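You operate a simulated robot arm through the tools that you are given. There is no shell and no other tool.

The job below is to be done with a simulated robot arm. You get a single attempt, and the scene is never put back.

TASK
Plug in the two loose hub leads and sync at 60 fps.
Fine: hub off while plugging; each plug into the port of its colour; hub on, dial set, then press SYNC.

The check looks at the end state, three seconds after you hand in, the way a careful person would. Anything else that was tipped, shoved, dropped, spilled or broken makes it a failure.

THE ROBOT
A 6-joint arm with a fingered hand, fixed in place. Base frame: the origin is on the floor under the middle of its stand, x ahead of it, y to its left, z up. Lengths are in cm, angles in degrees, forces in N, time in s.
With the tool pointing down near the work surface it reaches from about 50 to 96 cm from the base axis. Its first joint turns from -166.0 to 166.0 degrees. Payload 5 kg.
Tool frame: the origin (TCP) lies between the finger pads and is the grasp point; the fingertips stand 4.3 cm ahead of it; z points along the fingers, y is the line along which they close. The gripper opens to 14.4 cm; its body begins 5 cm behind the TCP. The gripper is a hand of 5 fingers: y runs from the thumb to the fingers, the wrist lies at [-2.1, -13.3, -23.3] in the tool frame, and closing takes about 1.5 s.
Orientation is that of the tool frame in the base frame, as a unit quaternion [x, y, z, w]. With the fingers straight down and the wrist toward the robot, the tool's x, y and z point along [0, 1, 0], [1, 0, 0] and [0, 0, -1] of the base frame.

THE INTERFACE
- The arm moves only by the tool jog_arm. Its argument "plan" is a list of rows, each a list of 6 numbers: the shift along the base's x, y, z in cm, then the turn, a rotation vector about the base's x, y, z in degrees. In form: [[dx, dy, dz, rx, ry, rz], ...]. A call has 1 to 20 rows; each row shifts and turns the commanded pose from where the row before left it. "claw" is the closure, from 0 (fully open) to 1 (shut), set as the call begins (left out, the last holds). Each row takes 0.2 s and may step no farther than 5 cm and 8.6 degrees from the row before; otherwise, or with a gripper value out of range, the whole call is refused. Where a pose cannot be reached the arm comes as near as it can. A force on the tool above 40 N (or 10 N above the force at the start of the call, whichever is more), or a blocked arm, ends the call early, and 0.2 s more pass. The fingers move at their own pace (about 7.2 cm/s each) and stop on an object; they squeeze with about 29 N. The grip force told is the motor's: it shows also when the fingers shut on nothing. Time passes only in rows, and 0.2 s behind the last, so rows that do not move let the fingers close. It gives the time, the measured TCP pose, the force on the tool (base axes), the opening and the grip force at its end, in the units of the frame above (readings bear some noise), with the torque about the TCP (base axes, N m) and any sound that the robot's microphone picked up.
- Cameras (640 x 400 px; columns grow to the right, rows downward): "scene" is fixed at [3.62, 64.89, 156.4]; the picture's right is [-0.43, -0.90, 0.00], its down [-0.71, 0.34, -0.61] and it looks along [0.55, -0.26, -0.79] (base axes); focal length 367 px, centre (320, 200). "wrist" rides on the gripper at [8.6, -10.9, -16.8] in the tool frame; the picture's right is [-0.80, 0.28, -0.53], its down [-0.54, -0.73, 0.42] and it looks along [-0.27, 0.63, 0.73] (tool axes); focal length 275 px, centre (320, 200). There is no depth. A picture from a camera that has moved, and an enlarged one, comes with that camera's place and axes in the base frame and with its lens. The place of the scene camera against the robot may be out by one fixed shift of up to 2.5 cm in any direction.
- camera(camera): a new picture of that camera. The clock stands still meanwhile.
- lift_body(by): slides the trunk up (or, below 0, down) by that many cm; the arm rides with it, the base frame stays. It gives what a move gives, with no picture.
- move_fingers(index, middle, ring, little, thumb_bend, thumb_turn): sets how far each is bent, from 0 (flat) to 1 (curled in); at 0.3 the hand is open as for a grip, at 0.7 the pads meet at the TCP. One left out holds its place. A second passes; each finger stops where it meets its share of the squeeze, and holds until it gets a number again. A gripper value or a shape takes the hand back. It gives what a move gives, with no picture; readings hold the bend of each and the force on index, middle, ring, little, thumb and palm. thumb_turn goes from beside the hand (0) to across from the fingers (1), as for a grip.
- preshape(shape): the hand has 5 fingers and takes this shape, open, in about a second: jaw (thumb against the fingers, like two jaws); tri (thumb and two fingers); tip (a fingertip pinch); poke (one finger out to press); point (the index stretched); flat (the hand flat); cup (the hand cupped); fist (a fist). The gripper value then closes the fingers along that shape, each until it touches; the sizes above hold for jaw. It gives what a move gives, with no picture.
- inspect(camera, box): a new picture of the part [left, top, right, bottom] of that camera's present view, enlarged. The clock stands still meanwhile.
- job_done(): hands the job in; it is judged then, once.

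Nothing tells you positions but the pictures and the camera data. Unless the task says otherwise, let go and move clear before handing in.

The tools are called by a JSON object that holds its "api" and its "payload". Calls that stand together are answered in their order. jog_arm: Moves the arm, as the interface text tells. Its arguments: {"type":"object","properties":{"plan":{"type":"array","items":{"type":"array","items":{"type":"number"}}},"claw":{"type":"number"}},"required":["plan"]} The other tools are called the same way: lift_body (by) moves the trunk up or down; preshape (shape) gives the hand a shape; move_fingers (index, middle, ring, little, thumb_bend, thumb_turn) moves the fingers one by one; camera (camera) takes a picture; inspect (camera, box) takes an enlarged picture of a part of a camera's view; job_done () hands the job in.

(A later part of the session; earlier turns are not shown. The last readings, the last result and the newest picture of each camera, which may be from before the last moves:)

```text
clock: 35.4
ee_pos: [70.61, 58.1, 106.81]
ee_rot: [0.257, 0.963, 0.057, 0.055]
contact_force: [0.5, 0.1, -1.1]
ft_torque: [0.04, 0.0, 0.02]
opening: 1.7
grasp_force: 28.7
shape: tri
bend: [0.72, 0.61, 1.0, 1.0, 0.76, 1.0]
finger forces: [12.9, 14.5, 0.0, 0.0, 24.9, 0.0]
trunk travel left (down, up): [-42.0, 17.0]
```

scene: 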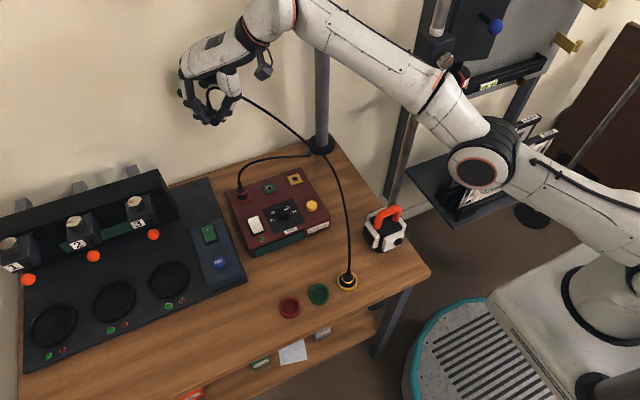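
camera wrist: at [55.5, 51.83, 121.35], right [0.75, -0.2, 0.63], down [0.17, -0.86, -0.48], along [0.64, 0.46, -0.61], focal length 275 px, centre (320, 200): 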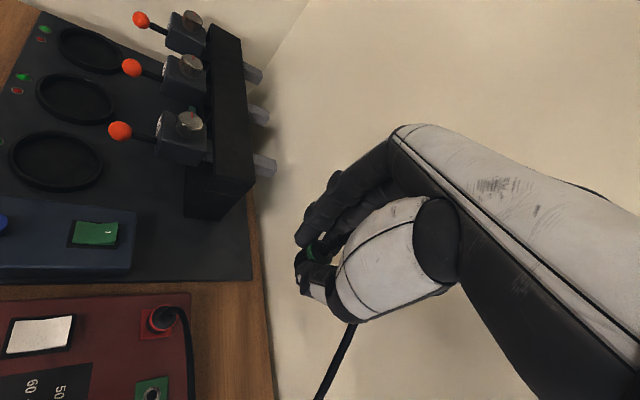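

{"api": "jog_arm", "payload": {"plan": [[-2, -1.5, 0, 0, 0, 0], [-2, -1.5, 0, 0, 0, 0], [0, 0, 0, 0, 0, 0]]}}

{"api": "camera", "payload": {"camera": "scene"}}

```text
clock: 36.1
ee_pos: [70.04, 57.88, 108.23]
ee_rot: [0.257, 0.963, 0.056, 0.055]
contact_force: [0.5, -0.4, -0.5]
ft_torque: [0.03, -0.01, -0.02]
opening: 1.69
grasp_force: 29.3
shape: tri
bend: [0.72, 0.61, 1.0, 1.0, 0.76, 1.0]
finger forces: [12.9, 14.5, 0.0, 0.0, 24.9, 0.0]
out of reach, approached as far as the arm can: row 1, 2
trunk travel left (down, up): [-42.0, 17.0]
```

```text
taken
```

scene: 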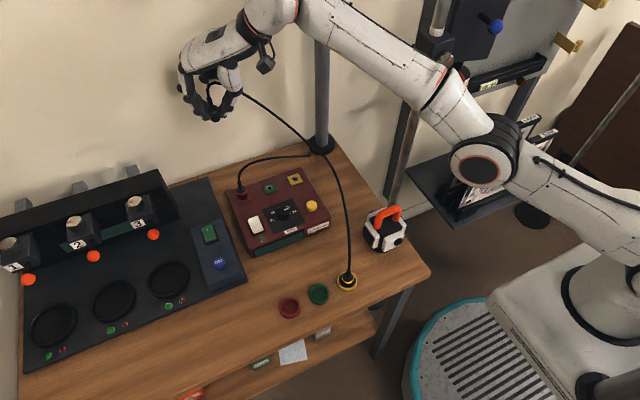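

The elbow has gone straight (singular). I'll pitch the hand inward while pulling back toward the robot to bend the elbow again, well above everything.

{"api": "jog_arm", "payload": {"plan": [[-3, -2.1, -0.5, -4.6, 6.55, 0], [-3, -2.1, -0.5, -4.6, 6.55, 0], [-3, -2.1, -0.5, -4.6, 6.55, 0], [0, 0, 0, 0, 0, 0]]}}

{"api": "camera", "payload": {"camera": "scene"}}

```text
clock: 37.1
ee_pos: [61.05, 51.64, 106.74]
ee_rot: [0.254, 0.959, -0.102, -0.078]
contact_force: [0.0, 0.6, -0.3]
ft_torque: [0.01, 0.0, 0.05]
opening: 1.68
grasp_force: 29.4
shape: tri
bend: [0.72, 0.61, 1.0, 1.0, 0.76, 1.0]
finger forces: [12.9, 14.6, 0.1, 0.0, 24.8, 0.1]
trunk travel left (down, up): [-42.0, 17.0]
```

```text
taken
```

scene: 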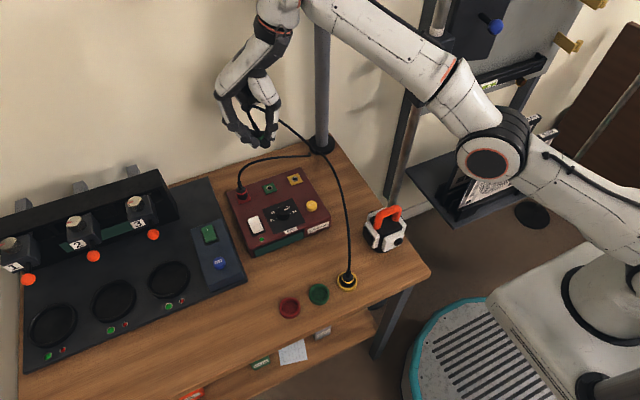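

That worked. I'll pull further toward the robot first, then undo the pitch.

{"api": "jog_arm", "payload": {"plan": [[-3, -1, 0, 0, 0, 0], [-3, -1, 0, 0, 0, 0], [-3, 0, 0, 0, 0, 0], [0, 0, 0, 4.6, -6.55, 0], [0, 0, 0, 4.6, -6.55, 0], [0, 0, 0, 4.6, -6.55, 0], [0, 0, 0, 0, 0, 0]]}}

{"api": "camera", "payload": {"camera": "scene"}}

{"api": "camera", "payload": {"camera": "wrist"}}

```text
clock: 38.8
ee_pos: [64.27, 60.3, 114.81]
ee_rot: [0.256, 0.963, 0.058, 0.055]
contact_force: [0.4, 0.2, -0.3]
ft_torque: [-0.02, -0.05, 0.01]
opening: 1.68
grasp_force: 29.2
shape: tri
bend: [0.72, 0.61, 1.0, 1.0, 0.76, 1.0]
finger forces: [13.1, 14.7, 0.1, 0.0, 24.8, 0.0]
out of reach, approached as far as the arm can: row 1, 2, 3, 4, 5, 6
trunk travel left (down, up): [-42.0, 17.0]
```

```text
taken
```

scene: 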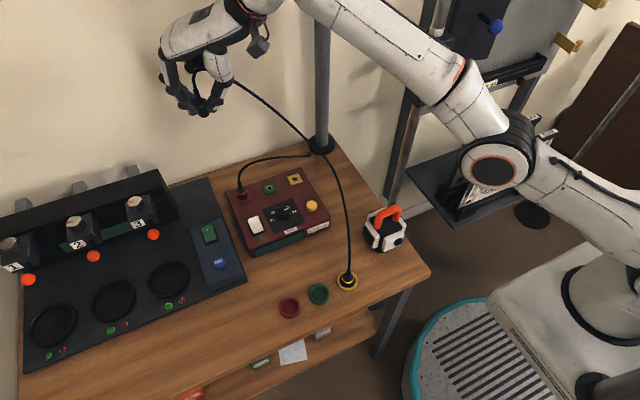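

```text
taken
camera wrist: at [49.22, 53.88, 129.2], right [0.75, -0.2, 0.63], down [0.17, -0.86, -0.48], along [0.64, 0.47, -0.61], focal length 275 px, centre (320, 200)
```

wrist: 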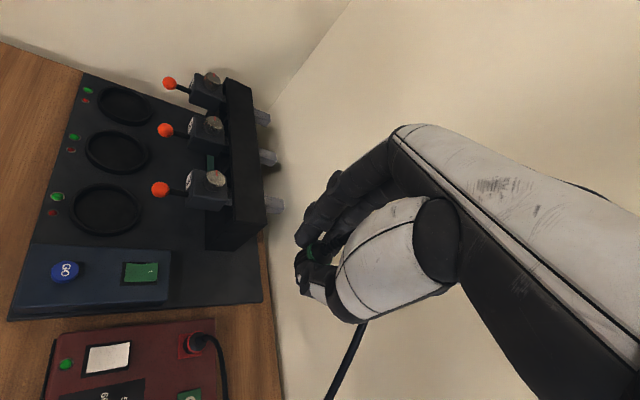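

Still stuck straight; large inward steps fail there. I'll pitch more (to bend the elbow a bit) and then retract in very small growing steps.

{"api": "jog_arm", "payload": {"plan": [[-2.8, -2.27, -1.0, -5.06, 6.2, 0], [-2.8, -2.27, -1.0, -5.06, 6.2, 0], [-2.8, -2.27, -1.0, -5.06, 6.2, 0], [-2.8, -2.27, -1.0, -5.06, 6.2, 0], [-2.8, -2.27, -1.0, -5.06, 6.2, 0], [-0.14, -0.11, -0.1, 0, 0, 0], [-0.2, -0.17, -0.14, 0, 0, 0], [-0.27, -0.22, -0.19, 0, 0, 0], [-0.34, -0.28, -0.24, 0, 0, 0], [-0.41, -0.33, -0.29, 0, 0, 0], [-0.47, -0.39, -0.34, 0, 0, 0], [-0.54, -0.44, -0.39, 0, 0, 0], [-0.61, -0.5, -0.43, 0, 0, 0], [-0.68, -0.55, -0.48, 0, 0, 0]]}}

{"api": "camera", "payload": {"camera": "scene"}}

```text
clock: 41.8
ee_pos: [50.66, 49.25, 110.13]
ee_rot: [0.244, 0.932, -0.222, -0.147]
contact_force: [-0.2, 1.3, -0.6]
ft_torque: [0.02, -0.03, -0.03]
opening: 1.7
grasp_force: 29.0
shape: tri
bend: [0.72, 0.61, 1.0, 1.0, 0.76, 1.0]
finger forces: [12.9, 14.8, 0.0, 0.0, 24.5, 0.0]
out of reach, approached as far as the arm can: row 5, 7, 8, 9, 10, 11, 12, 13, 14
trunk travel left (down, up): [-42.0, 17.0]
```

```text
taken
```

scene: 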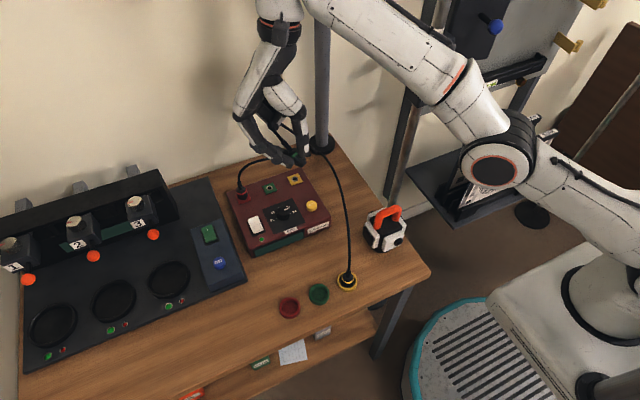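

Next I'll undo that pitch and go the opposite way (fingers swinging outward) while holding the wrist in place, then retract in small steps.

{"api": "jog_arm", "payload": {"plan": [[2.8, 2.27, 1.0, 5.06, -6.2, 0], [2.8, 2.27, 1.0, 5.06, -6.2, 0], [2.8, 2.27, 1.0, 5.06, -6.2, 0], [2.8, 2.27, 1.0, 5.06, -6.2, 0], [2.8, 2.27, 1.0, 5.06, -6.2, 0], [1.9, 1.5, 2.3, 5.06, -6.2, 0], [1.9, 1.5, 2.7, 5.06, -6.2, 0], [1.8, 1.5, 3.0, 5.06, -6.2, 0], [-0.14, -0.11, -0.1, 0, 0, 0], [-0.2, -0.17, -0.14, 0, 0, 0], [-0.27, -0.22, -0.19, 0, 0, 0], [-0.34, -0.28, -0.24, 0, 0, 0], [-0.41, -0.33, -0.29, 0, 0, 0], [-0.47, -0.39, -0.34, 0, 0, 0], [-0.54, -0.44, -0.39, 0, 0, 0]]}}

{"api": "camera", "payload": {"camera": "scene"}}

```text
clock: 45.0
ee_pos: [67.57, 63.23, 121.34]
ee_rot: [0.25, 0.925, 0.225, 0.176]
contact_force: [0.3, -0.4, -0.7]
ft_torque: [0.02, 0.05, 0.02]
opening: 1.7
grasp_force: 29.2
shape: tri
bend: [0.72, 0.61, 1.0, 1.0, 0.76, 1.0]
finger forces: [13.0, 14.9, 0.0, 0.0, 24.4, 0.0]
out of reach, approached as far as the arm can: row 2
trunk travel left (down, up): [-42.0, 17.0]
```

```text
taken
```

scene: 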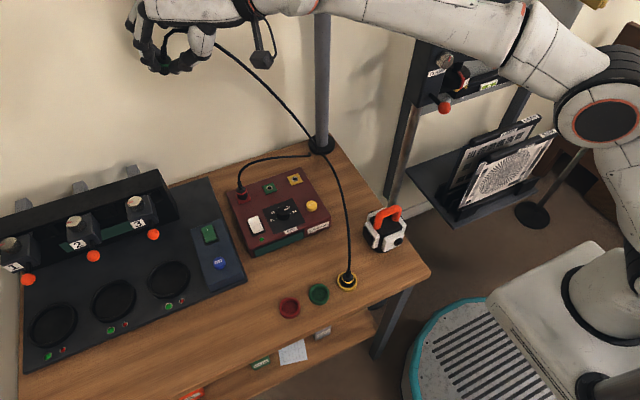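

The elbow is bent again. I'll retract toward the robot and undo the pitch so the plug hangs upright.

{"api": "jog_arm", "payload": {"plan": [[-2.5, -2.2, -1, 0, 0, 0], [-3, -2.5, -2, 0, 0, 0], [-3, -2.5, -2, 0, 0, 0], [-3, -2.5, -2, 0, 0, 0], [-1, -1, -1, -5.06, 6.2, 0], [-1, -1, -1, -5.06, 6.2, 0], [-1, -1, -1, -5.06, 6.2, 0], [0, 0, 0, 0, 0, 0]]}}

{"api": "camera", "payload": {"camera": "scene"}}

{"api": "camera", "payload": {"camera": "wrist"}}

```text
clock: 46.8
ee_pos: [53.02, 50.39, 111.32]
ee_rot: [0.257, 0.963, 0.057, 0.055]
contact_force: [0.0, -0.2, -0.8]
ft_torque: [-0.01, 0.02, -0.02]
opening: 1.7
grasp_force: 28.9
shape: tri
bend: [0.72, 0.61, 1.0, 1.0, 0.76, 1.0]
finger forces: [13.2, 15.2, 0.1, 0.0, 23.7, 0.1]
trunk travel left (down, up): [-42.0, 17.0]
```

```text
taken
```

scene: 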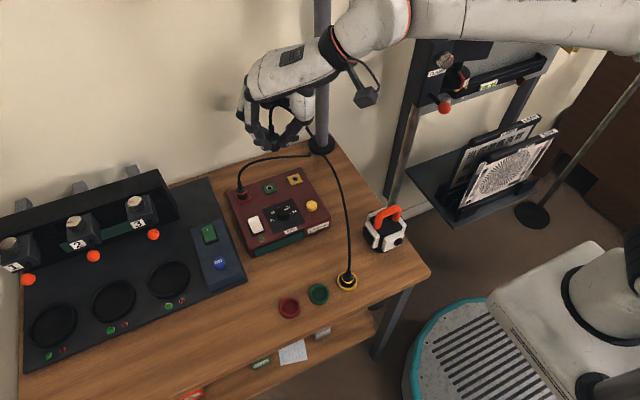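

```text
taken
camera wrist: at [38.0, 44.09, 125.86], right [0.75, -0.2, 0.63], down [0.17, -0.86, -0.48], along [0.64, 0.47, -0.61], focal length 275 px, centre (320, 200)
```

wrist: 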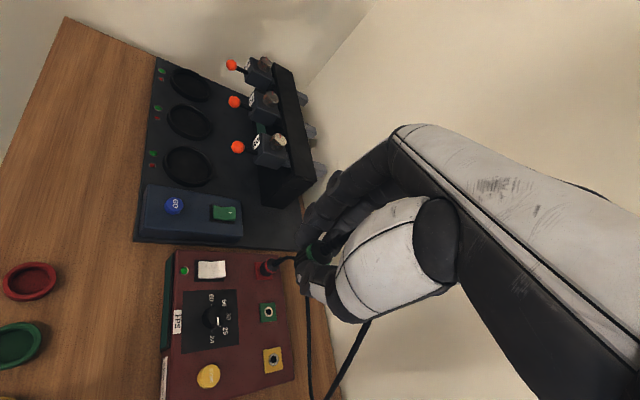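

Recovered: normal elbow-up pose, plug still held. Check the plug's tilt in both views.

{"api": "inspect", "payload": {"camera": "scene", "box": [230, 80, 330, 180]}}

{"api": "inspect", "payload": {"camera": "scene", "box": [255, 110, 305, 160]}}

{"api": "inspect", "payload": {"camera": "wrist", "box": [290, 225, 350, 275]}}

```text
4.00 times, centred on (280, 130) of scene
camera zoom: at [3.62, 64.89, 156.4], right [-0.43, -0.9, 0.0], down [-0.71, 0.34, -0.61], along [0.55, -0.26, -0.79], focal length 1468 px, centre (480, 480)
```

zoom: 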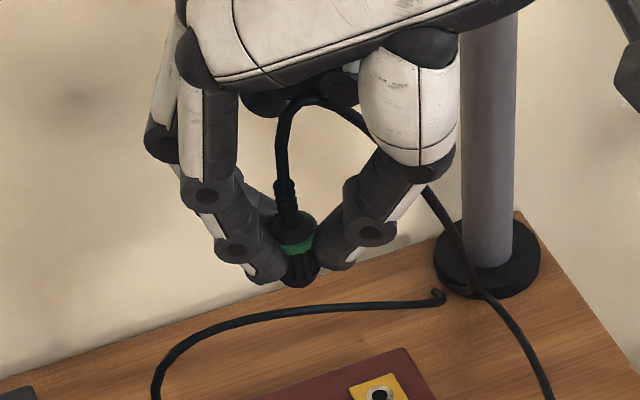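

```text
8.00 times, centred on (280, 135) of scene
camera zoom: at [3.62, 64.89, 156.4], right [-0.43, -0.9, 0.0], down [-0.71, 0.34, -0.61], along [0.55, -0.26, -0.79], focal length 2937 px, centre (640, 720)
```

zoom: 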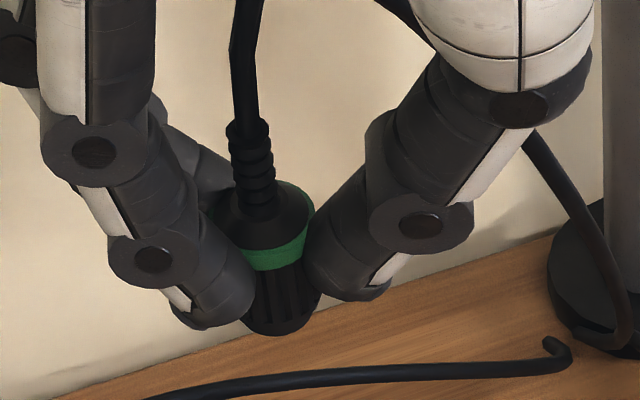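

```text
8.00 times, centred on (320, 250) of wrist
camera zoom: at [38.0, 44.09, 125.86], right [0.75, -0.2, 0.63], down [0.17, -0.86, -0.48], along [0.64, 0.47, -0.61], focal length 2202 px, centre (320, -200)
```

zoom: 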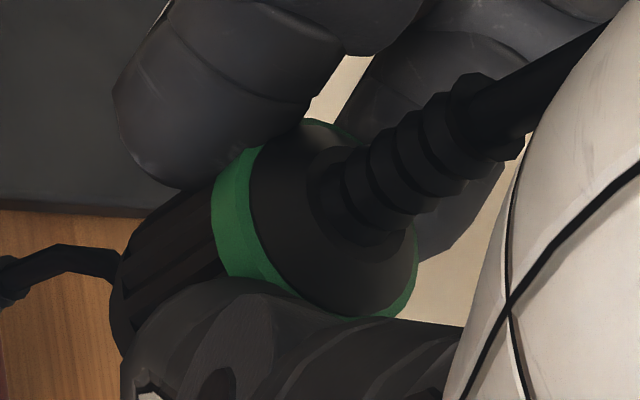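

The plug is upright within ~2° and its bottom sits at TCP + (1.4, 0.7, −5.0). I'll move over the green port and descend to about 4 cm above it.

{"api": "jog_arm", "payload": {"plan": [[3, 0, 0, 0, 0, 0], [3, 0, 0, 0, 0, 0], [3.5, -0.1, 0, 0, 0, 0], [0, 0, -4, 0, 0, 0], [0, 0, -4, 0, 0, 0], [0, 0, -4, 0, 0, 0], [0, 0, -4, 0, 0, 0], [0, 0, -2, 0, 0, 0], [0, 0, 0, 0, 0, 0]]}}

{"api": "inspect", "payload": {"camera": "scene", "box": [220, 110, 330, 220]}}

{"api": "inspect", "payload": {"camera": "wrist", "box": [200, 200, 360, 360]}}

{"api": "inspect", "payload": {"camera": "scene", "box": [245, 145, 305, 205]}}

```text
clock: 48.8
ee_pos: [62.72, 50.45, 93.27]
ee_rot: [0.257, 0.963, 0.058, 0.057]
contact_force: [-0.6, -0.5, -0.5]
ft_torque: [-0.01, 0.01, 0.01]
opening: 1.68
grasp_force: 28.7
shape: tri
bend: [0.72, 0.61, 1.0, 1.0, 0.76, 1.0]
finger forces: [13.3, 15.3, 0.0, 0.0, 23.5, 0.1]
trunk travel left (down, up): [-42.0, 17.0]
```

```text
3.64 times, centred on (275, 165) of scene
camera zoom: at [3.62, 64.89, 156.4], right [-0.43, -0.9, 0.0], down [-0.71, 0.34, -0.61], along [0.55, -0.26, -0.79], focal length 1335 px, centre (484, 327)
```

zoom: 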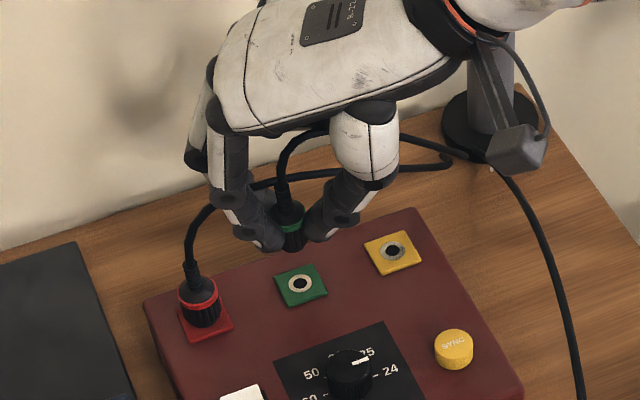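

```text
2.50 times, centred on (280, 280) of wrist
camera zoom: at [47.65, 44.05, 107.77], right [0.75, -0.2, 0.63], down [0.17, -0.86, -0.48], along [0.64, 0.47, -0.61], focal length 688 px, centre (420, 0)
```

zoom: 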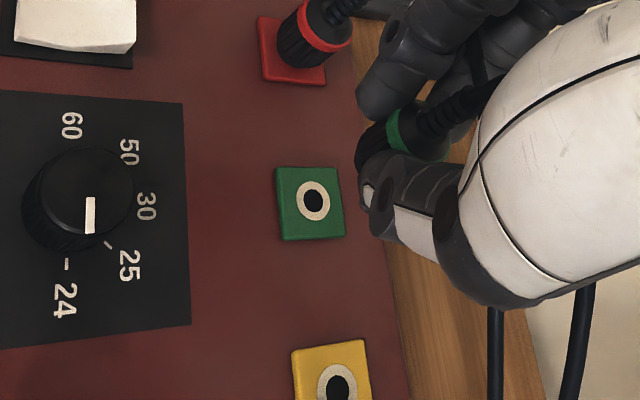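

```text
6.67 times, centred on (275, 175) of scene
camera zoom: at [3.62, 64.89, 156.4], right [-0.43, -0.9, 0.0], down [-0.71, 0.34, -0.61], along [0.55, -0.26, -0.79], focal length 2447 px, centre (620, 367)
```

zoom: 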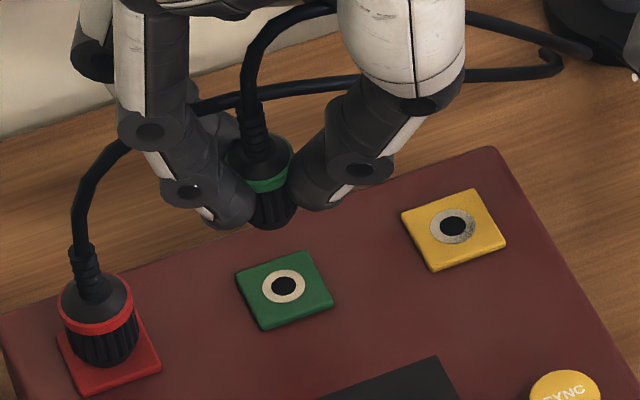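

{"api": "jog_arm", "payload": {"plan": [[0, 0, -1.0, 0, 0, 0], [0, 0, -1.0, 0, 0, 0], [0, 0, 0, 0, 0, 0]]}}

{"api": "inspect", "payload": {"camera": "scene", "box": [255, 160, 305, 200]}}

{"api": "inspect", "payload": {"camera": "wrist", "box": [260, 220, 340, 300]}}

```text
clock: 49.5
ee_pos: [62.57, 50.37, 91.3]
ee_rot: [0.257, 0.963, 0.059, 0.057]
contact_force: [-0.4, -0.4, -0.3]
ft_torque: [0.01, -0.01, -0.02]
opening: 1.68
grasp_force: 28.5
shape: tri
bend: [0.72, 0.61, 1.0, 1.0, 0.76, 1.0]
finger forces: [13.3, 15.2, 0.0, 0.1, 23.6, 0.1]
trunk travel left (down, up): [-42.0, 17.0]
```

```text
10.00 times, centred on (280, 180) of scene
camera zoom: at [3.62, 64.89, 156.4], right [-0.43, -0.9, 0.0], down [-0.71, 0.34, -0.61], along [0.55, -0.26, -0.79], focal length 3671 px, centre (720, 400)
```

zoom: 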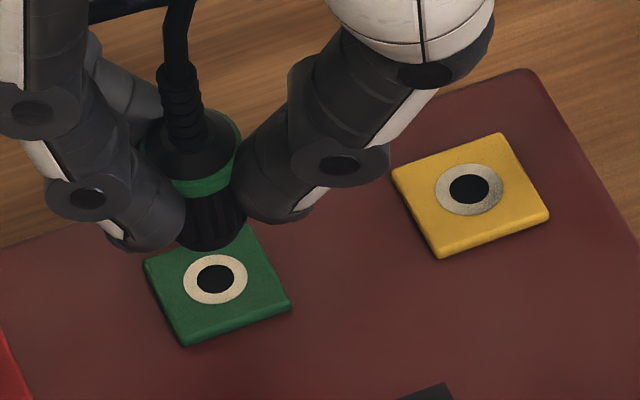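

```text
5.00 times, centred on (300, 260) of wrist
camera zoom: at [47.57, 44.02, 105.73], right [0.75, -0.2, 0.63], down [0.17, -0.86, -0.48], along [0.64, 0.47, -0.61], focal length 1376 px, centre (420, -100)
```

zoom: 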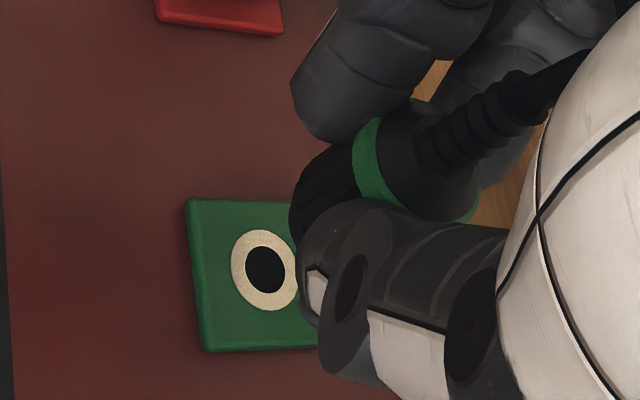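

{"api": "jog_arm", "payload": {"plan": [[0, -0.1, -0.5, 0, 0, 0], [0, 0, -0.4, 0, 0, 0], [0, 0, 0, 0, 0, 0]]}}

{"api": "inspect", "payload": {"camera": "scene", "box": [255, 160, 305, 200]}}

{"api": "inspect", "payload": {"camera": "wrist", "box": [260, 220, 340, 300]}}

```text
clock: 50.4
ee_pos: [62.55, 50.28, 90.38]
ee_rot: [0.256, 0.963, 0.059, 0.057]
contact_force: [-0.7, 0.1, -0.8]
ft_torque: [-0.01, 0.0, 0.0]
opening: 1.68
grasp_force: 28.8
shape: tri
bend: [0.72, 0.61, 1.0, 1.0, 0.76, 1.0]
finger forces: [13.4, 15.2, 0.1, 0.1, 23.5, 0.0]
trunk travel left (down, up): [-42.0, 17.0]
```

```text
10.00 times, centred on (280, 180) of scene
camera zoom: at [3.62, 64.89, 156.4], right [-0.43, -0.9, 0.0], down [-0.71, 0.34, -0.61], along [0.55, -0.26, -0.79], focal length 3671 px, centre (720, 400)
```

zoom: 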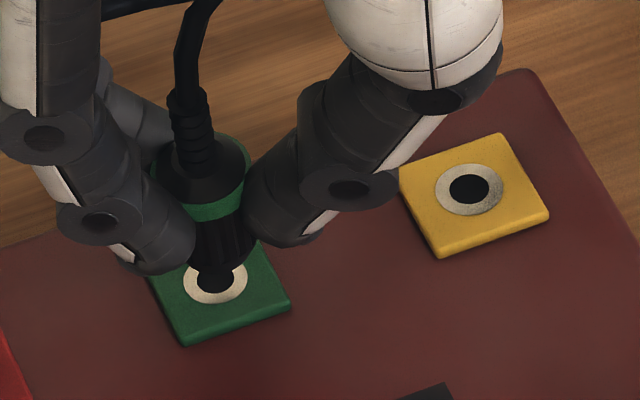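

```text
5.00 times, centred on (300, 260) of wrist
camera zoom: at [47.52, 43.89, 104.84], right [0.75, -0.2, 0.63], down [0.17, -0.86, -0.48], along [0.64, 0.47, -0.61], focal length 1376 px, centre (420, -100)
```

zoom: 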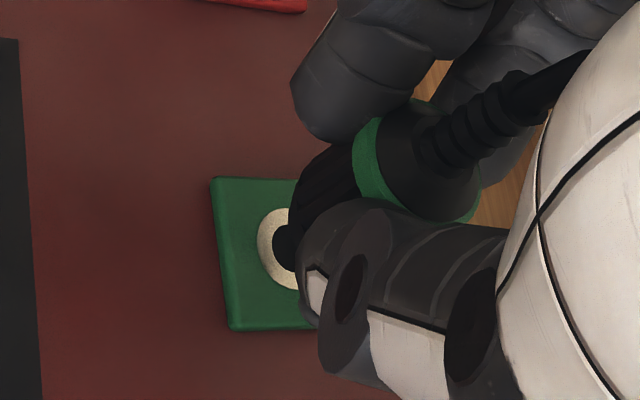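

Both views predict landing within ~1–2 mm of the hole. I'll nudge +0.1 cm in x and push down gently in small steps.

{"api": "jog_arm", "payload": {"plan": [[0.1, 0, -0.3, 0, 0, 0], [0, 0, -0.3, 0, 0, 0], [0, 0, -0.3, 0, 0, 0], [0, 0, 0, 0, 0, 0]]}}

{"api": "inspect", "payload": {"camera": "scene", "box": [255, 160, 305, 200]}}

{"api": "inspect", "payload": {"camera": "wrist", "box": [260, 220, 340, 300]}}

```text
clock: 51.4
ee_pos: [62.74, 50.23, 89.54]
ee_rot: [0.257, 0.963, 0.058, 0.056]
contact_force: [0.8, -0.1, -0.4]
ft_torque: [0.02, 0.0, 0.01]
opening: 1.68
grasp_force: 28.7
shape: tri
bend: [0.72, 0.61, 1.0, 1.0, 0.76, 1.0]
finger forces: [13.2, 15.2, 0.1, 0.0, 23.5, 0.0]
trunk travel left (down, up): [-42.0, 17.0]
```

```text
10.00 times, centred on (280, 180) of scene
camera zoom: at [3.62, 64.89, 156.4], right [-0.43, -0.9, 0.0], down [-0.71, 0.34, -0.61], along [0.55, -0.26, -0.79], focal length 3671 px, centre (720, 400)
```

zoom: 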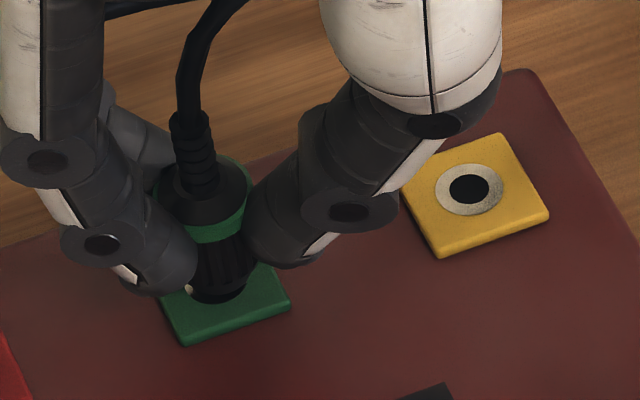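

```text
5.00 times, centred on (300, 260) of wrist
camera zoom: at [47.65, 43.9, 103.91], right [0.75, -0.2, 0.63], down [0.17, -0.86, -0.48], along [0.64, 0.47, -0.61], focal length 1376 px, centre (420, -100)
```

zoom: 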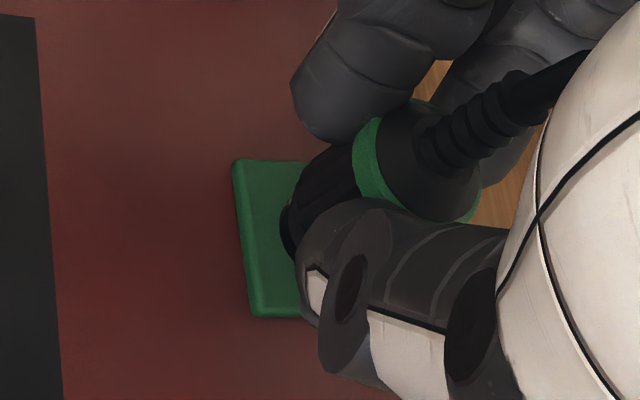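

{"api": "jog_arm", "payload": {"plan": [[0, 0, -0.2, 0, 0, 0], [0, 0, -0.2, 0, 0, 0], [0, 0, 0, 0, 0, 0]]}}

{"api": "inspect", "payload": {"camera": "scene", "box": [255, 160, 305, 200]}}

{"api": "inspect", "payload": {"camera": "wrist", "box": [260, 220, 340, 300]}}

```text
clock: 52.1
ee_pos: [62.8, 50.3, 89.15]
ee_rot: [0.258, 0.963, 0.058, 0.056]
contact_force: [0.2, 0.1, -0.1]
ft_torque: [-0.03, 0.02, -0.01]
opening: 1.72
grasp_force: 29.3
shape: tri
bend: [0.72, 0.61, 1.0, 1.0, 0.76, 1.0]
finger forces: [13.4, 15.2, 0.0, 0.0, 23.5, 0.1]
trunk travel left (down, up): [-42.0, 17.0]
```

```text
10.00 times, centred on (280, 180) of scene
camera zoom: at [3.62, 64.89, 156.4], right [-0.43, -0.9, 0.0], down [-0.71, 0.34, -0.61], along [0.55, -0.26, -0.79], focal length 3671 px, centre (720, 400)
```

zoom: 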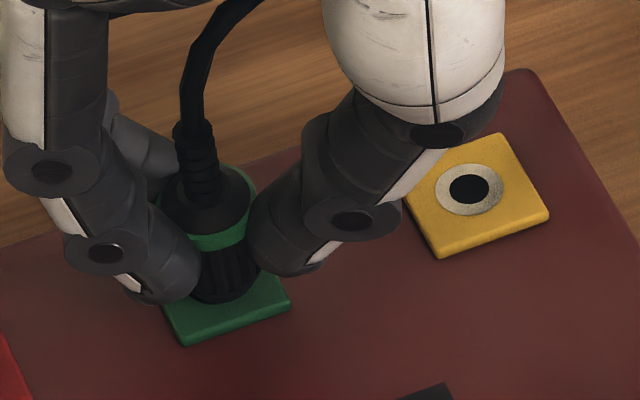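

```text
5.00 times, centred on (300, 260) of wrist
camera zoom: at [47.65, 43.86, 103.54], right [0.75, -0.2, 0.63], down [0.17, -0.86, -0.48], along [0.64, 0.47, -0.61], focal length 1376 px, centre (420, -100)
```

zoom: 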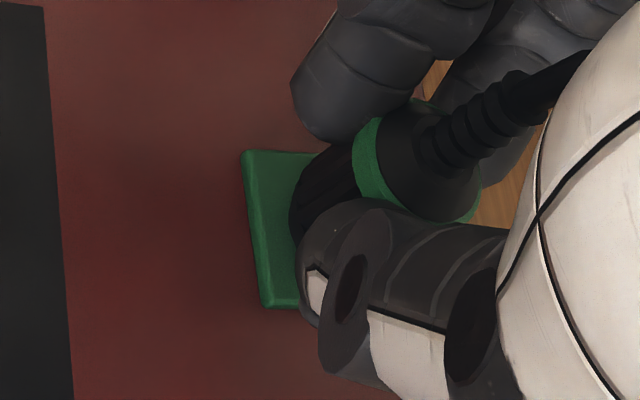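

{"api": "jog_arm", "payload": {"plan": [[0, 0, -0.15, 0, 0, 0], [0, 0, -0.15, 0, 0, 0], [0, 0, -0.15, 0, 0, 0], [0, 0, 0, 0, 0, 0]]}}

{"api": "inspect", "payload": {"camera": "scene", "box": [255, 160, 305, 200]}}

```text
clock: 53.1
ee_pos: [62.69, 50.14, 88.89]
ee_rot: [0.257, 0.963, 0.059, 0.058]
contact_force: [1.7, -0.5, 6.8]
ft_torque: [0.06, -0.09, -0.01]
opening: 1.69
grasp_force: 28.5
shape: tri
bend: [0.72, 0.61, 1.0, 1.0, 0.76, 1.0]
finger forces: [14.4, 17.3, 0.1, 0.0, 25.7, 0.0]
trunk travel left (down, up): [-42.0, 17.0]
```

```text
10.00 times, centred on (280, 180) of scene
camera zoom: at [3.62, 64.89, 156.4], right [-0.43, -0.9, 0.0], down [-0.71, 0.34, -0.61], along [0.55, -0.26, -0.79], focal length 3671 px, centre (720, 400)
```

zoom: 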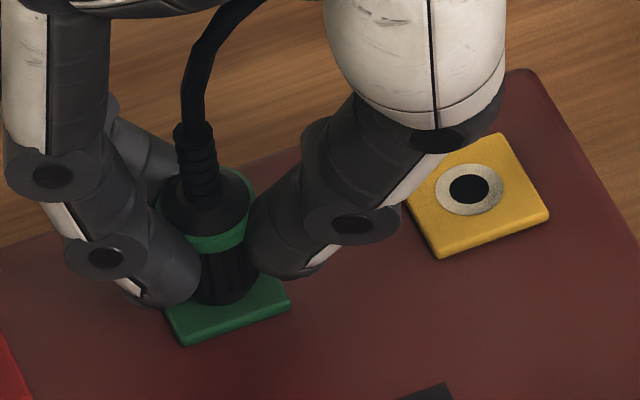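

Contact at ~7 N. I'll press a little more and see whether it seats.

{"api": "jog_arm", "payload": {"plan": [[0, 0, -0.15, 0, 0, 0], [0, 0, -0.15, 0, 0, 0], [0, 0, 0, 0, 0, 0]]}}

{"api": "inspect", "payload": {"camera": "scene", "box": [255, 160, 305, 200]}}

{"api": "inspect", "payload": {"camera": "wrist", "box": [260, 220, 340, 300]}}

```text
clock: 54.0
ee_pos: [62.89, 50.18, 88.69]
ee_rot: [0.257, 0.963, 0.06, 0.058]
contact_force: [2.3, -1.1, 21.9]
ft_torque: [0.11, -0.12, -0.06]
opening: 1.75
grasp_force: 28.9
shape: tri
bend: [0.72, 0.61, 1.0, 1.0, 0.76, 1.0]
finger forces: [15.5, 19.0, 0.0, 0.1, 29.7, 0.0]
trunk travel left (down, up): [-42.0, 17.0]
```

```text
10.00 times, centred on (280, 180) of scene
camera zoom: at [3.62, 64.89, 156.4], right [-0.43, -0.9, 0.0], down [-0.71, 0.34, -0.61], along [0.55, -0.26, -0.79], focal length 3671 px, centre (720, 400)
```

zoom: 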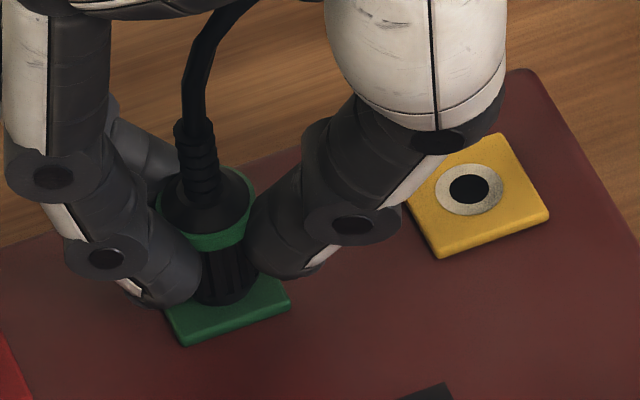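

```text
5.00 times, centred on (300, 260) of wrist
camera zoom: at [47.68, 43.78, 103.14], right [0.75, -0.2, 0.63], down [0.17, -0.86, -0.48], along [0.64, 0.47, -0.61], focal length 1376 px, centre (420, -100)
```

zoom: 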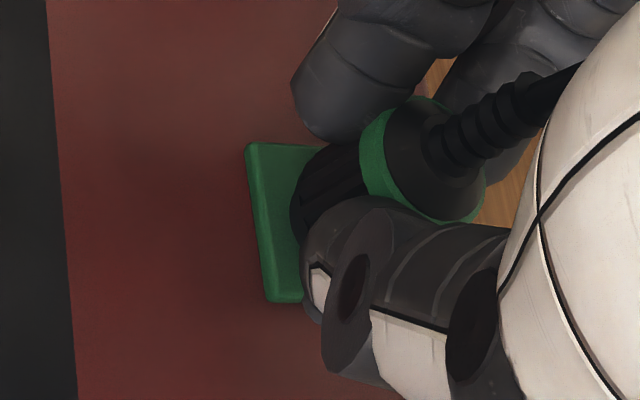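

{"api": "inspect", "payload": {"camera": "scene", "box": [220, 165, 270, 205]}}

{"api": "inspect", "payload": {"camera": "wrist", "box": [260, 160, 340, 300]}}

```text
10.00 times, centred on (245, 185) of scene
camera zoom: at [3.62, 64.89, 156.4], right [-0.43, -0.9, 0.0], down [-0.71, 0.34, -0.61], along [0.55, -0.26, -0.79], focal length 3671 px, centre (1070, 350)
```

zoom: 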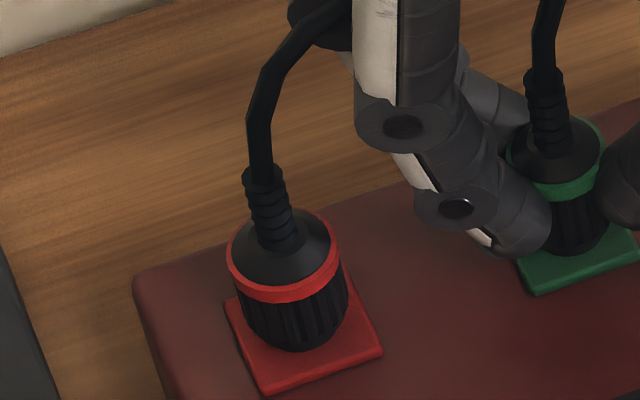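

```text
2.86 times, centred on (300, 230) of wrist
camera zoom: at [47.68, 43.78, 103.14], right [0.75, -0.2, 0.63], down [0.17, -0.86, -0.48], along [0.64, 0.47, -0.61], focal length 786 px, centre (377, 114)
```

zoom: 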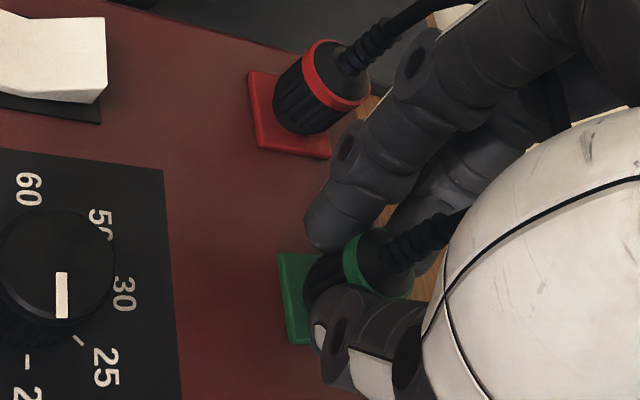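

{"api": "inspect", "payload": {"camera": "scene", "box": [238, 182, 262, 206]}}

{"api": "inspect", "payload": {"camera": "scene", "box": [264, 172, 288, 196]}}

```text
16.00 times, centred on (250, 194) of scene
camera zoom: at [3.62, 64.89, 156.4], right [-0.43, -0.9, 0.0], down [-0.71, 0.34, -0.61], along [0.55, -0.26, -0.79], focal length 5873 px, centre (1440, 296)
```

zoom: 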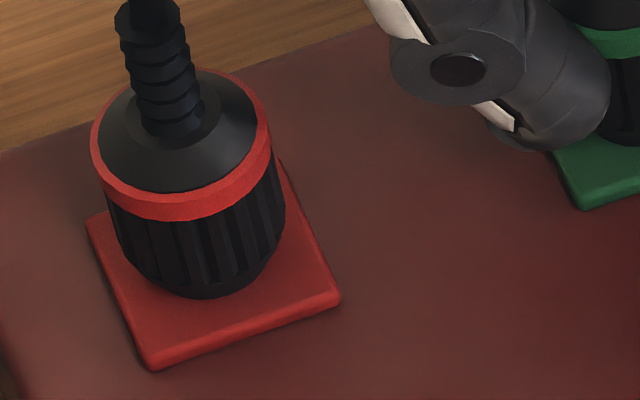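

```text
16.00 times, centred on (276, 184) of scene
camera zoom: at [3.62, 64.89, 156.4], right [-0.43, -0.9, 0.0], down [-0.71, 0.34, -0.61], along [0.55, -0.26, -0.79], focal length 5873 px, centre (1024, 456)
```

zoom: 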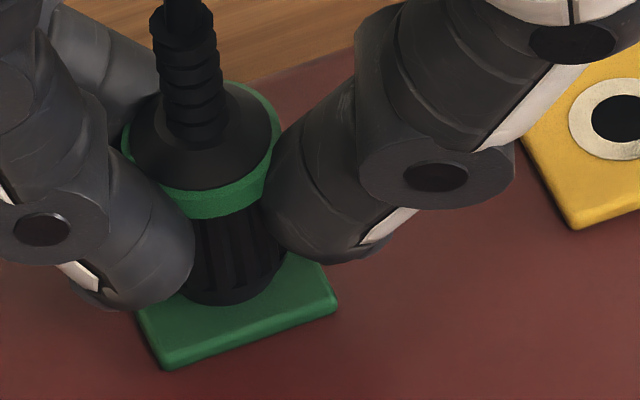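

The plug bottom is at plate level, perhaps 0.15–0.2 cm off the hole's centre. I'll lift slightly, shift, and press again.

{"api": "jog_arm", "payload": {"plan": [[0, 0, 0.3, 0, 0, 0], [0.1, 0.15, 0.1, 0, 0, 0], [0, 0, 0, 0, 0, 0]]}}

{"api": "inspect", "payload": {"camera": "scene", "box": [264, 172, 288, 196]}}

{"api": "inspect", "payload": {"camera": "wrist", "box": [270, 220, 340, 290]}}

```text
clock: 54.8
ee_pos: [62.88, 50.36, 88.86]
ee_rot: [0.256, 0.963, 0.059, 0.056]
contact_force: [-0.1, -3.0, 12.3]
ft_torque: [0.01, -0.01, 0.0]
opening: 1.78
grasp_force: 29.0
shape: tri
bend: [0.72, 0.61, 1.0, 1.0, 0.76, 1.0]
finger forces: [14.2, 17.6, 0.0, 0.0, 29.0, 0.0]
trunk travel left (down, up): [-42.0, 17.0]
```

```text
16.00 times, centred on (276, 184) of scene
camera zoom: at [3.62, 64.89, 156.4], right [-0.43, -0.9, 0.0], down [-0.71, 0.34, -0.61], along [0.55, -0.26, -0.79], focal length 5873 px, centre (1024, 456)
```

zoom: 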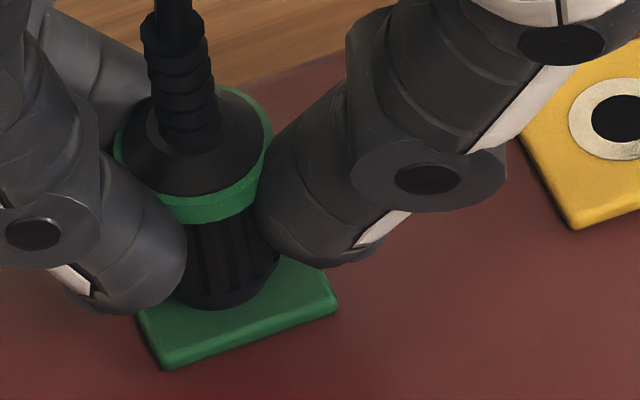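

```text
5.71 times, centred on (305, 255) of wrist
camera zoom: at [47.73, 43.99, 103.28], right [0.75, -0.2, 0.63], down [0.17, -0.86, -0.48], along [0.64, 0.47, -0.61], focal length 1573 px, centre (406, -114)
```

zoom: 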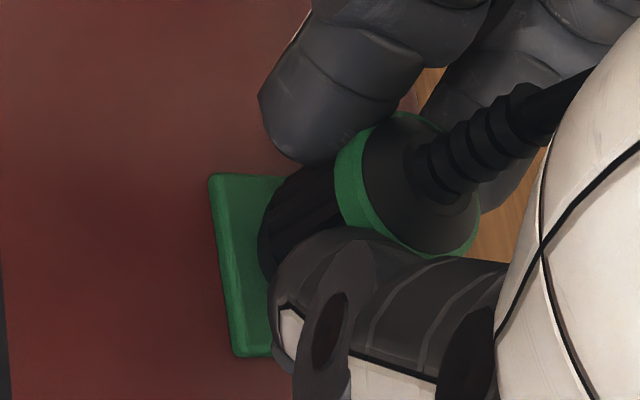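

{"api": "jog_arm", "payload": {"plan": [[0, 0, 0.15, 0, 0, 0], [0, 0, 0.15, 0, 0, 0], [0, 0, 0, 0, 0, 0]]}}

{"api": "inspect", "payload": {"camera": "scene", "box": [264, 172, 288, 196]}}

```text
clock: 55.5
ee_pos: [62.88, 50.4, 88.83]
ee_rot: [0.257, 0.963, 0.057, 0.055]
contact_force: [0.3, 0.2, -1.2]
ft_torque: [-0.02, 0.0, -0.01]
opening: 1.77
grasp_force: 29.5
shape: tri
bend: [0.72, 0.61, 1.0, 1.0, 0.75, 1.0]
finger forces: [15.0, 16.5, 0.0, 0.0, 25.5, 0.0]
trunk travel left (down, up): [-42.0, 17.0]
```

```text
16.00 times, centred on (276, 184) of scene
camera zoom: at [3.62, 64.89, 156.4], right [-0.43, -0.9, 0.0], down [-0.71, 0.34, -0.61], along [0.55, -0.26, -0.79], focal length 5873 px, centre (1024, 456)
```

zoom: 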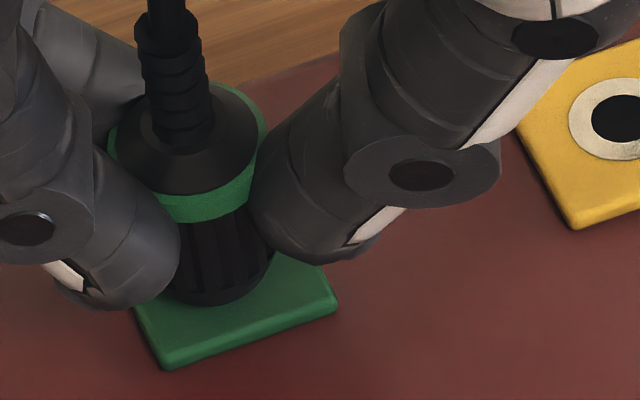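

{"api": "jog_arm", "payload": {"plan": [[0, 0, 0.2, 0, 0, 0], [0.15, -0.2, 0, 0, 0, 0], [0, 0, 0, 0, 0, 0]]}}

{"api": "inspect", "payload": {"camera": "scene", "box": [264, 172, 288, 196]}}

{"api": "inspect", "payload": {"camera": "wrist", "box": [270, 220, 340, 290]}}

```text
clock: 56.4
ee_pos: [63.06, 50.1, 89.2]
ee_rot: [0.257, 0.963, 0.058, 0.056]
contact_force: [-0.1, 0.7, -0.3]
ft_torque: [-0.05, 0.03, 0.0]
opening: 1.73
grasp_force: 29.0
shape: tri
bend: [0.72, 0.61, 1.0, 1.0, 0.75, 1.0]
finger forces: [14.9, 16.4, 0.0, 0.0, 25.5, 0.1]
trunk travel left (down, up): [-42.0, 17.0]
```

```text
16.00 times, centred on (276, 184) of scene
camera zoom: at [3.62, 64.89, 156.4], right [-0.43, -0.9, 0.0], down [-0.71, 0.34, -0.61], along [0.55, -0.26, -0.79], focal length 5873 px, centre (1024, 456)
```

zoom: 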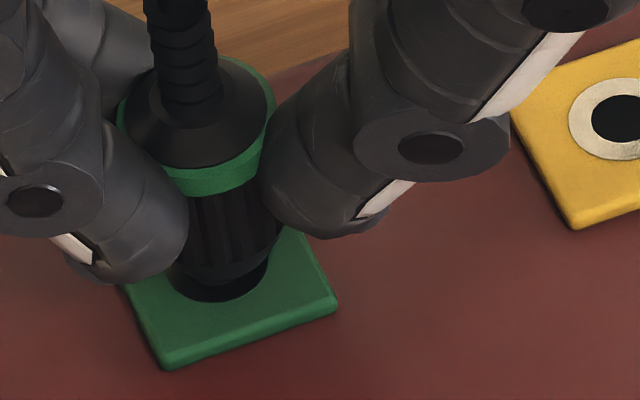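

```text
5.71 times, centred on (305, 255) of wrist
camera zoom: at [47.95, 43.81, 103.69], right [0.75, -0.2, 0.63], down [0.17, -0.86, -0.48], along [0.64, 0.47, -0.61], focal length 1573 px, centre (406, -114)
```

zoom: 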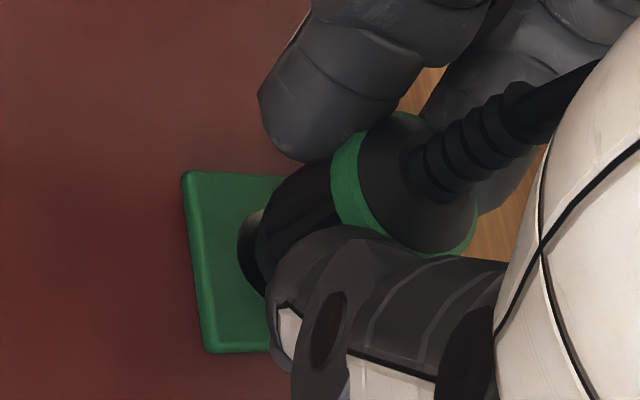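

Now I can see the plug's narrower barrel, which had already slid into the port at the earlier press. It's centred on the hole; pressing down to seat it.

{"api": "jog_arm", "payload": {"plan": [[0, 0.05, -0.2, 0, 0, 0], [0, 0, -0.2, 0, 0, 0], [0, 0, -0.2, 0, 0, 0], [0, 0, -0.1, 0, 0, 0], [0, 0, 0, 0, 0, 0]]}}

{"api": "inspect", "payload": {"camera": "scene", "box": [264, 172, 288, 196]}}

{"api": "inspect", "payload": {"camera": "wrist", "box": [270, 220, 340, 290]}}

```text
clock: 57.5
ee_pos: [63.05, 50.17, 88.83]
ee_rot: [0.257, 0.963, 0.059, 0.057]
contact_force: [1.7, -2.1, 13.4]
ft_torque: [0.02, -0.11, -0.04]
opening: 1.79
grasp_force: 29.5
shape: tri
bend: [0.72, 0.61, 1.0, 1.0, 0.76, 1.0]
finger forces: [14.6, 18.1, 0.0, 0.0, 28.1, 0.1]
trunk travel left (down, up): [-42.0, 17.0]
```

```text
16.00 times, centred on (276, 184) of scene
camera zoom: at [3.62, 64.89, 156.4], right [-0.43, -0.9, 0.0], down [-0.71, 0.34, -0.61], along [0.55, -0.26, -0.79], focal length 5873 px, centre (1024, 456)
```

zoom: 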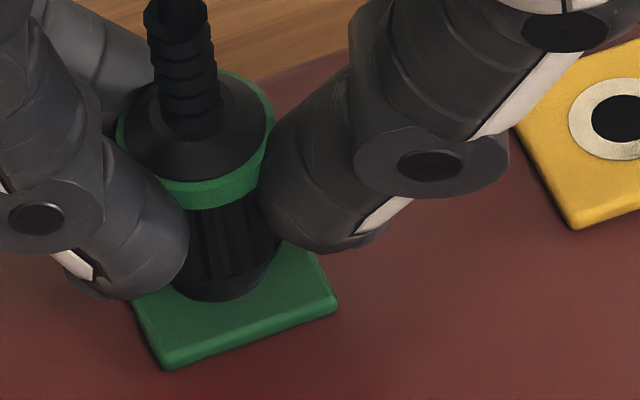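

```text
5.71 times, centred on (305, 255) of wrist
camera zoom: at [47.92, 43.82, 103.19], right [0.75, -0.2, 0.63], down [0.17, -0.86, -0.48], along [0.64, 0.47, -0.61], focal length 1573 px, centre (406, -114)
```

zoom: 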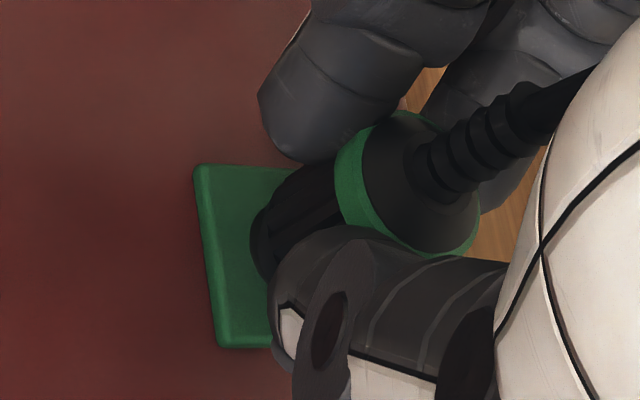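

{"api": "jog_arm", "payload": {"plan": [[0, 0, -0.15, 0, 0, 0], [0, 0, -0.15, 0, 0, 0], [0, 0, -0.1, 0, 0, 0], [0, 0, 0, 0, 0, 0]]}}

{"api": "inspect", "payload": {"camera": "scene", "box": [264, 172, 288, 196]}}

```text
clock: 58.5
ee_pos: [63.15, 50.19, 88.68]
ee_rot: [0.257, 0.963, 0.061, 0.058]
contact_force: [2.3, -3.0, 33.6]
ft_torque: [0.2, -0.26, -0.08]
opening: 1.87
grasp_force: 29.0
shape: tri
bend: [0.73, 0.6, 1.0, 1.0, 0.76, 1.0]
finger forces: [16.1, 21.4, 0.1, 0.0, 32.3, 0.0]
trunk travel left (down, up): [-42.0, 17.0]
```

```text
16.00 times, centred on (276, 184) of scene
camera zoom: at [3.62, 64.89, 156.4], right [-0.43, -0.9, 0.0], down [-0.71, 0.34, -0.61], along [0.55, -0.26, -0.79], focal length 5873 px, centre (1024, 456)
```

zoom: 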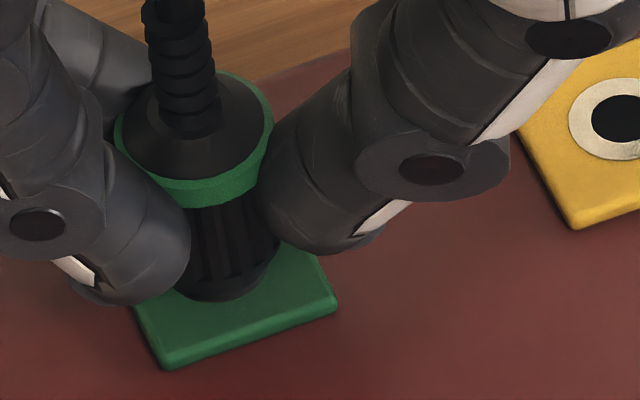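

{"api": "inspect", "payload": {"camera": "wrist", "box": [290, 235, 330, 275]}}

{"api": "inspect", "payload": {"camera": "wrist", "box": [270, 160, 330, 230]}}

```text
10.00 times, centred on (310, 255) of wrist
camera zoom: at [47.86, 43.76, 102.99], right [0.75, -0.2, 0.63], down [0.17, -0.86, -0.48], along [0.64, 0.47, -0.61], focal length 2753 px, centre (420, -350)
```

zoom: 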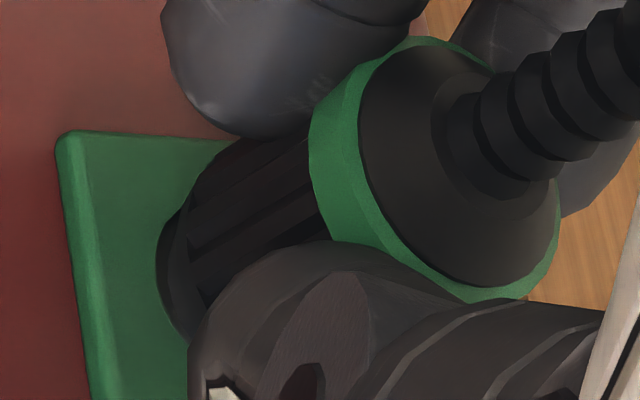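

```text
5.71 times, centred on (300, 195) of wrist
camera zoom: at [47.86, 43.76, 102.99], right [0.75, -0.2, 0.63], down [0.17, -0.86, -0.48], along [0.64, 0.47, -0.61], focal length 1573 px, centre (434, 229)
```

zoom: 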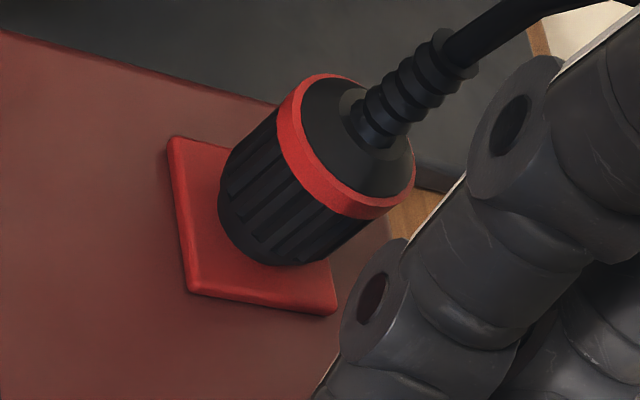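

Compared with the seated red plug, the green one is about 2 mm high here; the earlier position (0.2 cm less in x) went deeper. I'll lift slightly, shift back, and press again.

{"api": "jog_arm", "payload": {"plan": [[0, 0, 0.3, 0, 0, 0], [0, 0, 0.2, 0, 0, 0], [-0.2, 0.05, 0, 0, 0, 0], [0, 0, -0.2, 0, 0, 0], [0, 0, -0.2, 0, 0, 0], [0, 0, -0.1, 0, 0, 0], [0, 0, 0, 0, 0, 0]]}}

{"api": "inspect", "payload": {"camera": "scene", "box": [264, 172, 288, 196]}}

{"api": "inspect", "payload": {"camera": "wrist", "box": [290, 235, 330, 275]}}

```text
clock: 60.1
ee_pos: [62.71, 50.26, 88.66]
ee_rot: [0.257, 0.963, 0.06, 0.059]
contact_force: [-0.8, -2.3, 32.6]
ft_torque: [0.13, -0.14, 0.02]
opening: 1.88
grasp_force: 29.2
shape: tri
bend: [0.73, 0.6, 1.0, 1.0, 0.76, 1.0]
finger forces: [16.7, 20.7, 0.0, 0.0, 32.8, 0.0]
trunk travel left (down, up): [-42.0, 17.0]
```

```text
16.00 times, centred on (276, 184) of scene
camera zoom: at [3.62, 64.89, 156.4], right [-0.43, -0.9, 0.0], down [-0.71, 0.34, -0.61], along [0.55, -0.26, -0.79], focal length 5873 px, centre (1024, 456)
```

zoom: 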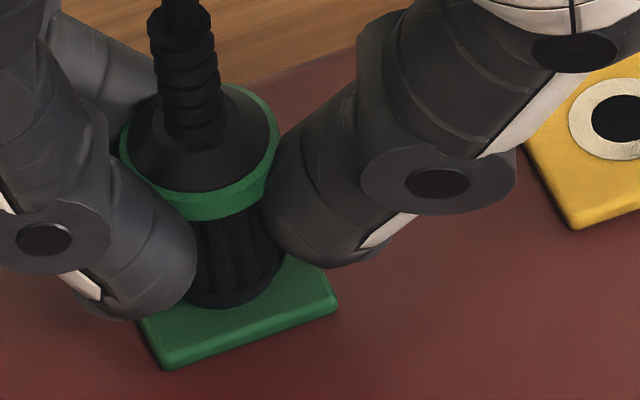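

```text
10.00 times, centred on (310, 255) of wrist
camera zoom: at [47.6, 43.79, 102.97], right [0.75, -0.2, 0.63], down [0.17, -0.86, -0.48], along [0.64, 0.47, -0.61], focal length 2753 px, centre (420, -350)
```

zoom: 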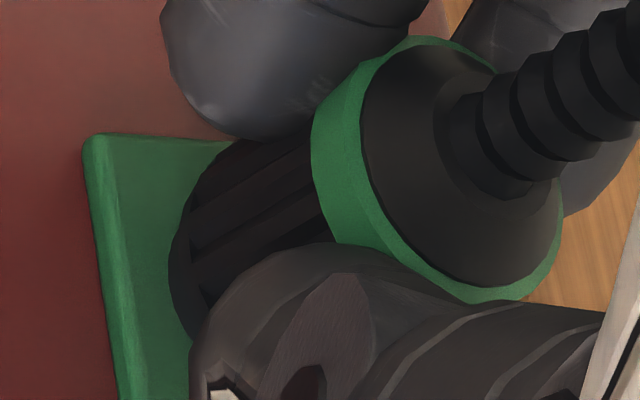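

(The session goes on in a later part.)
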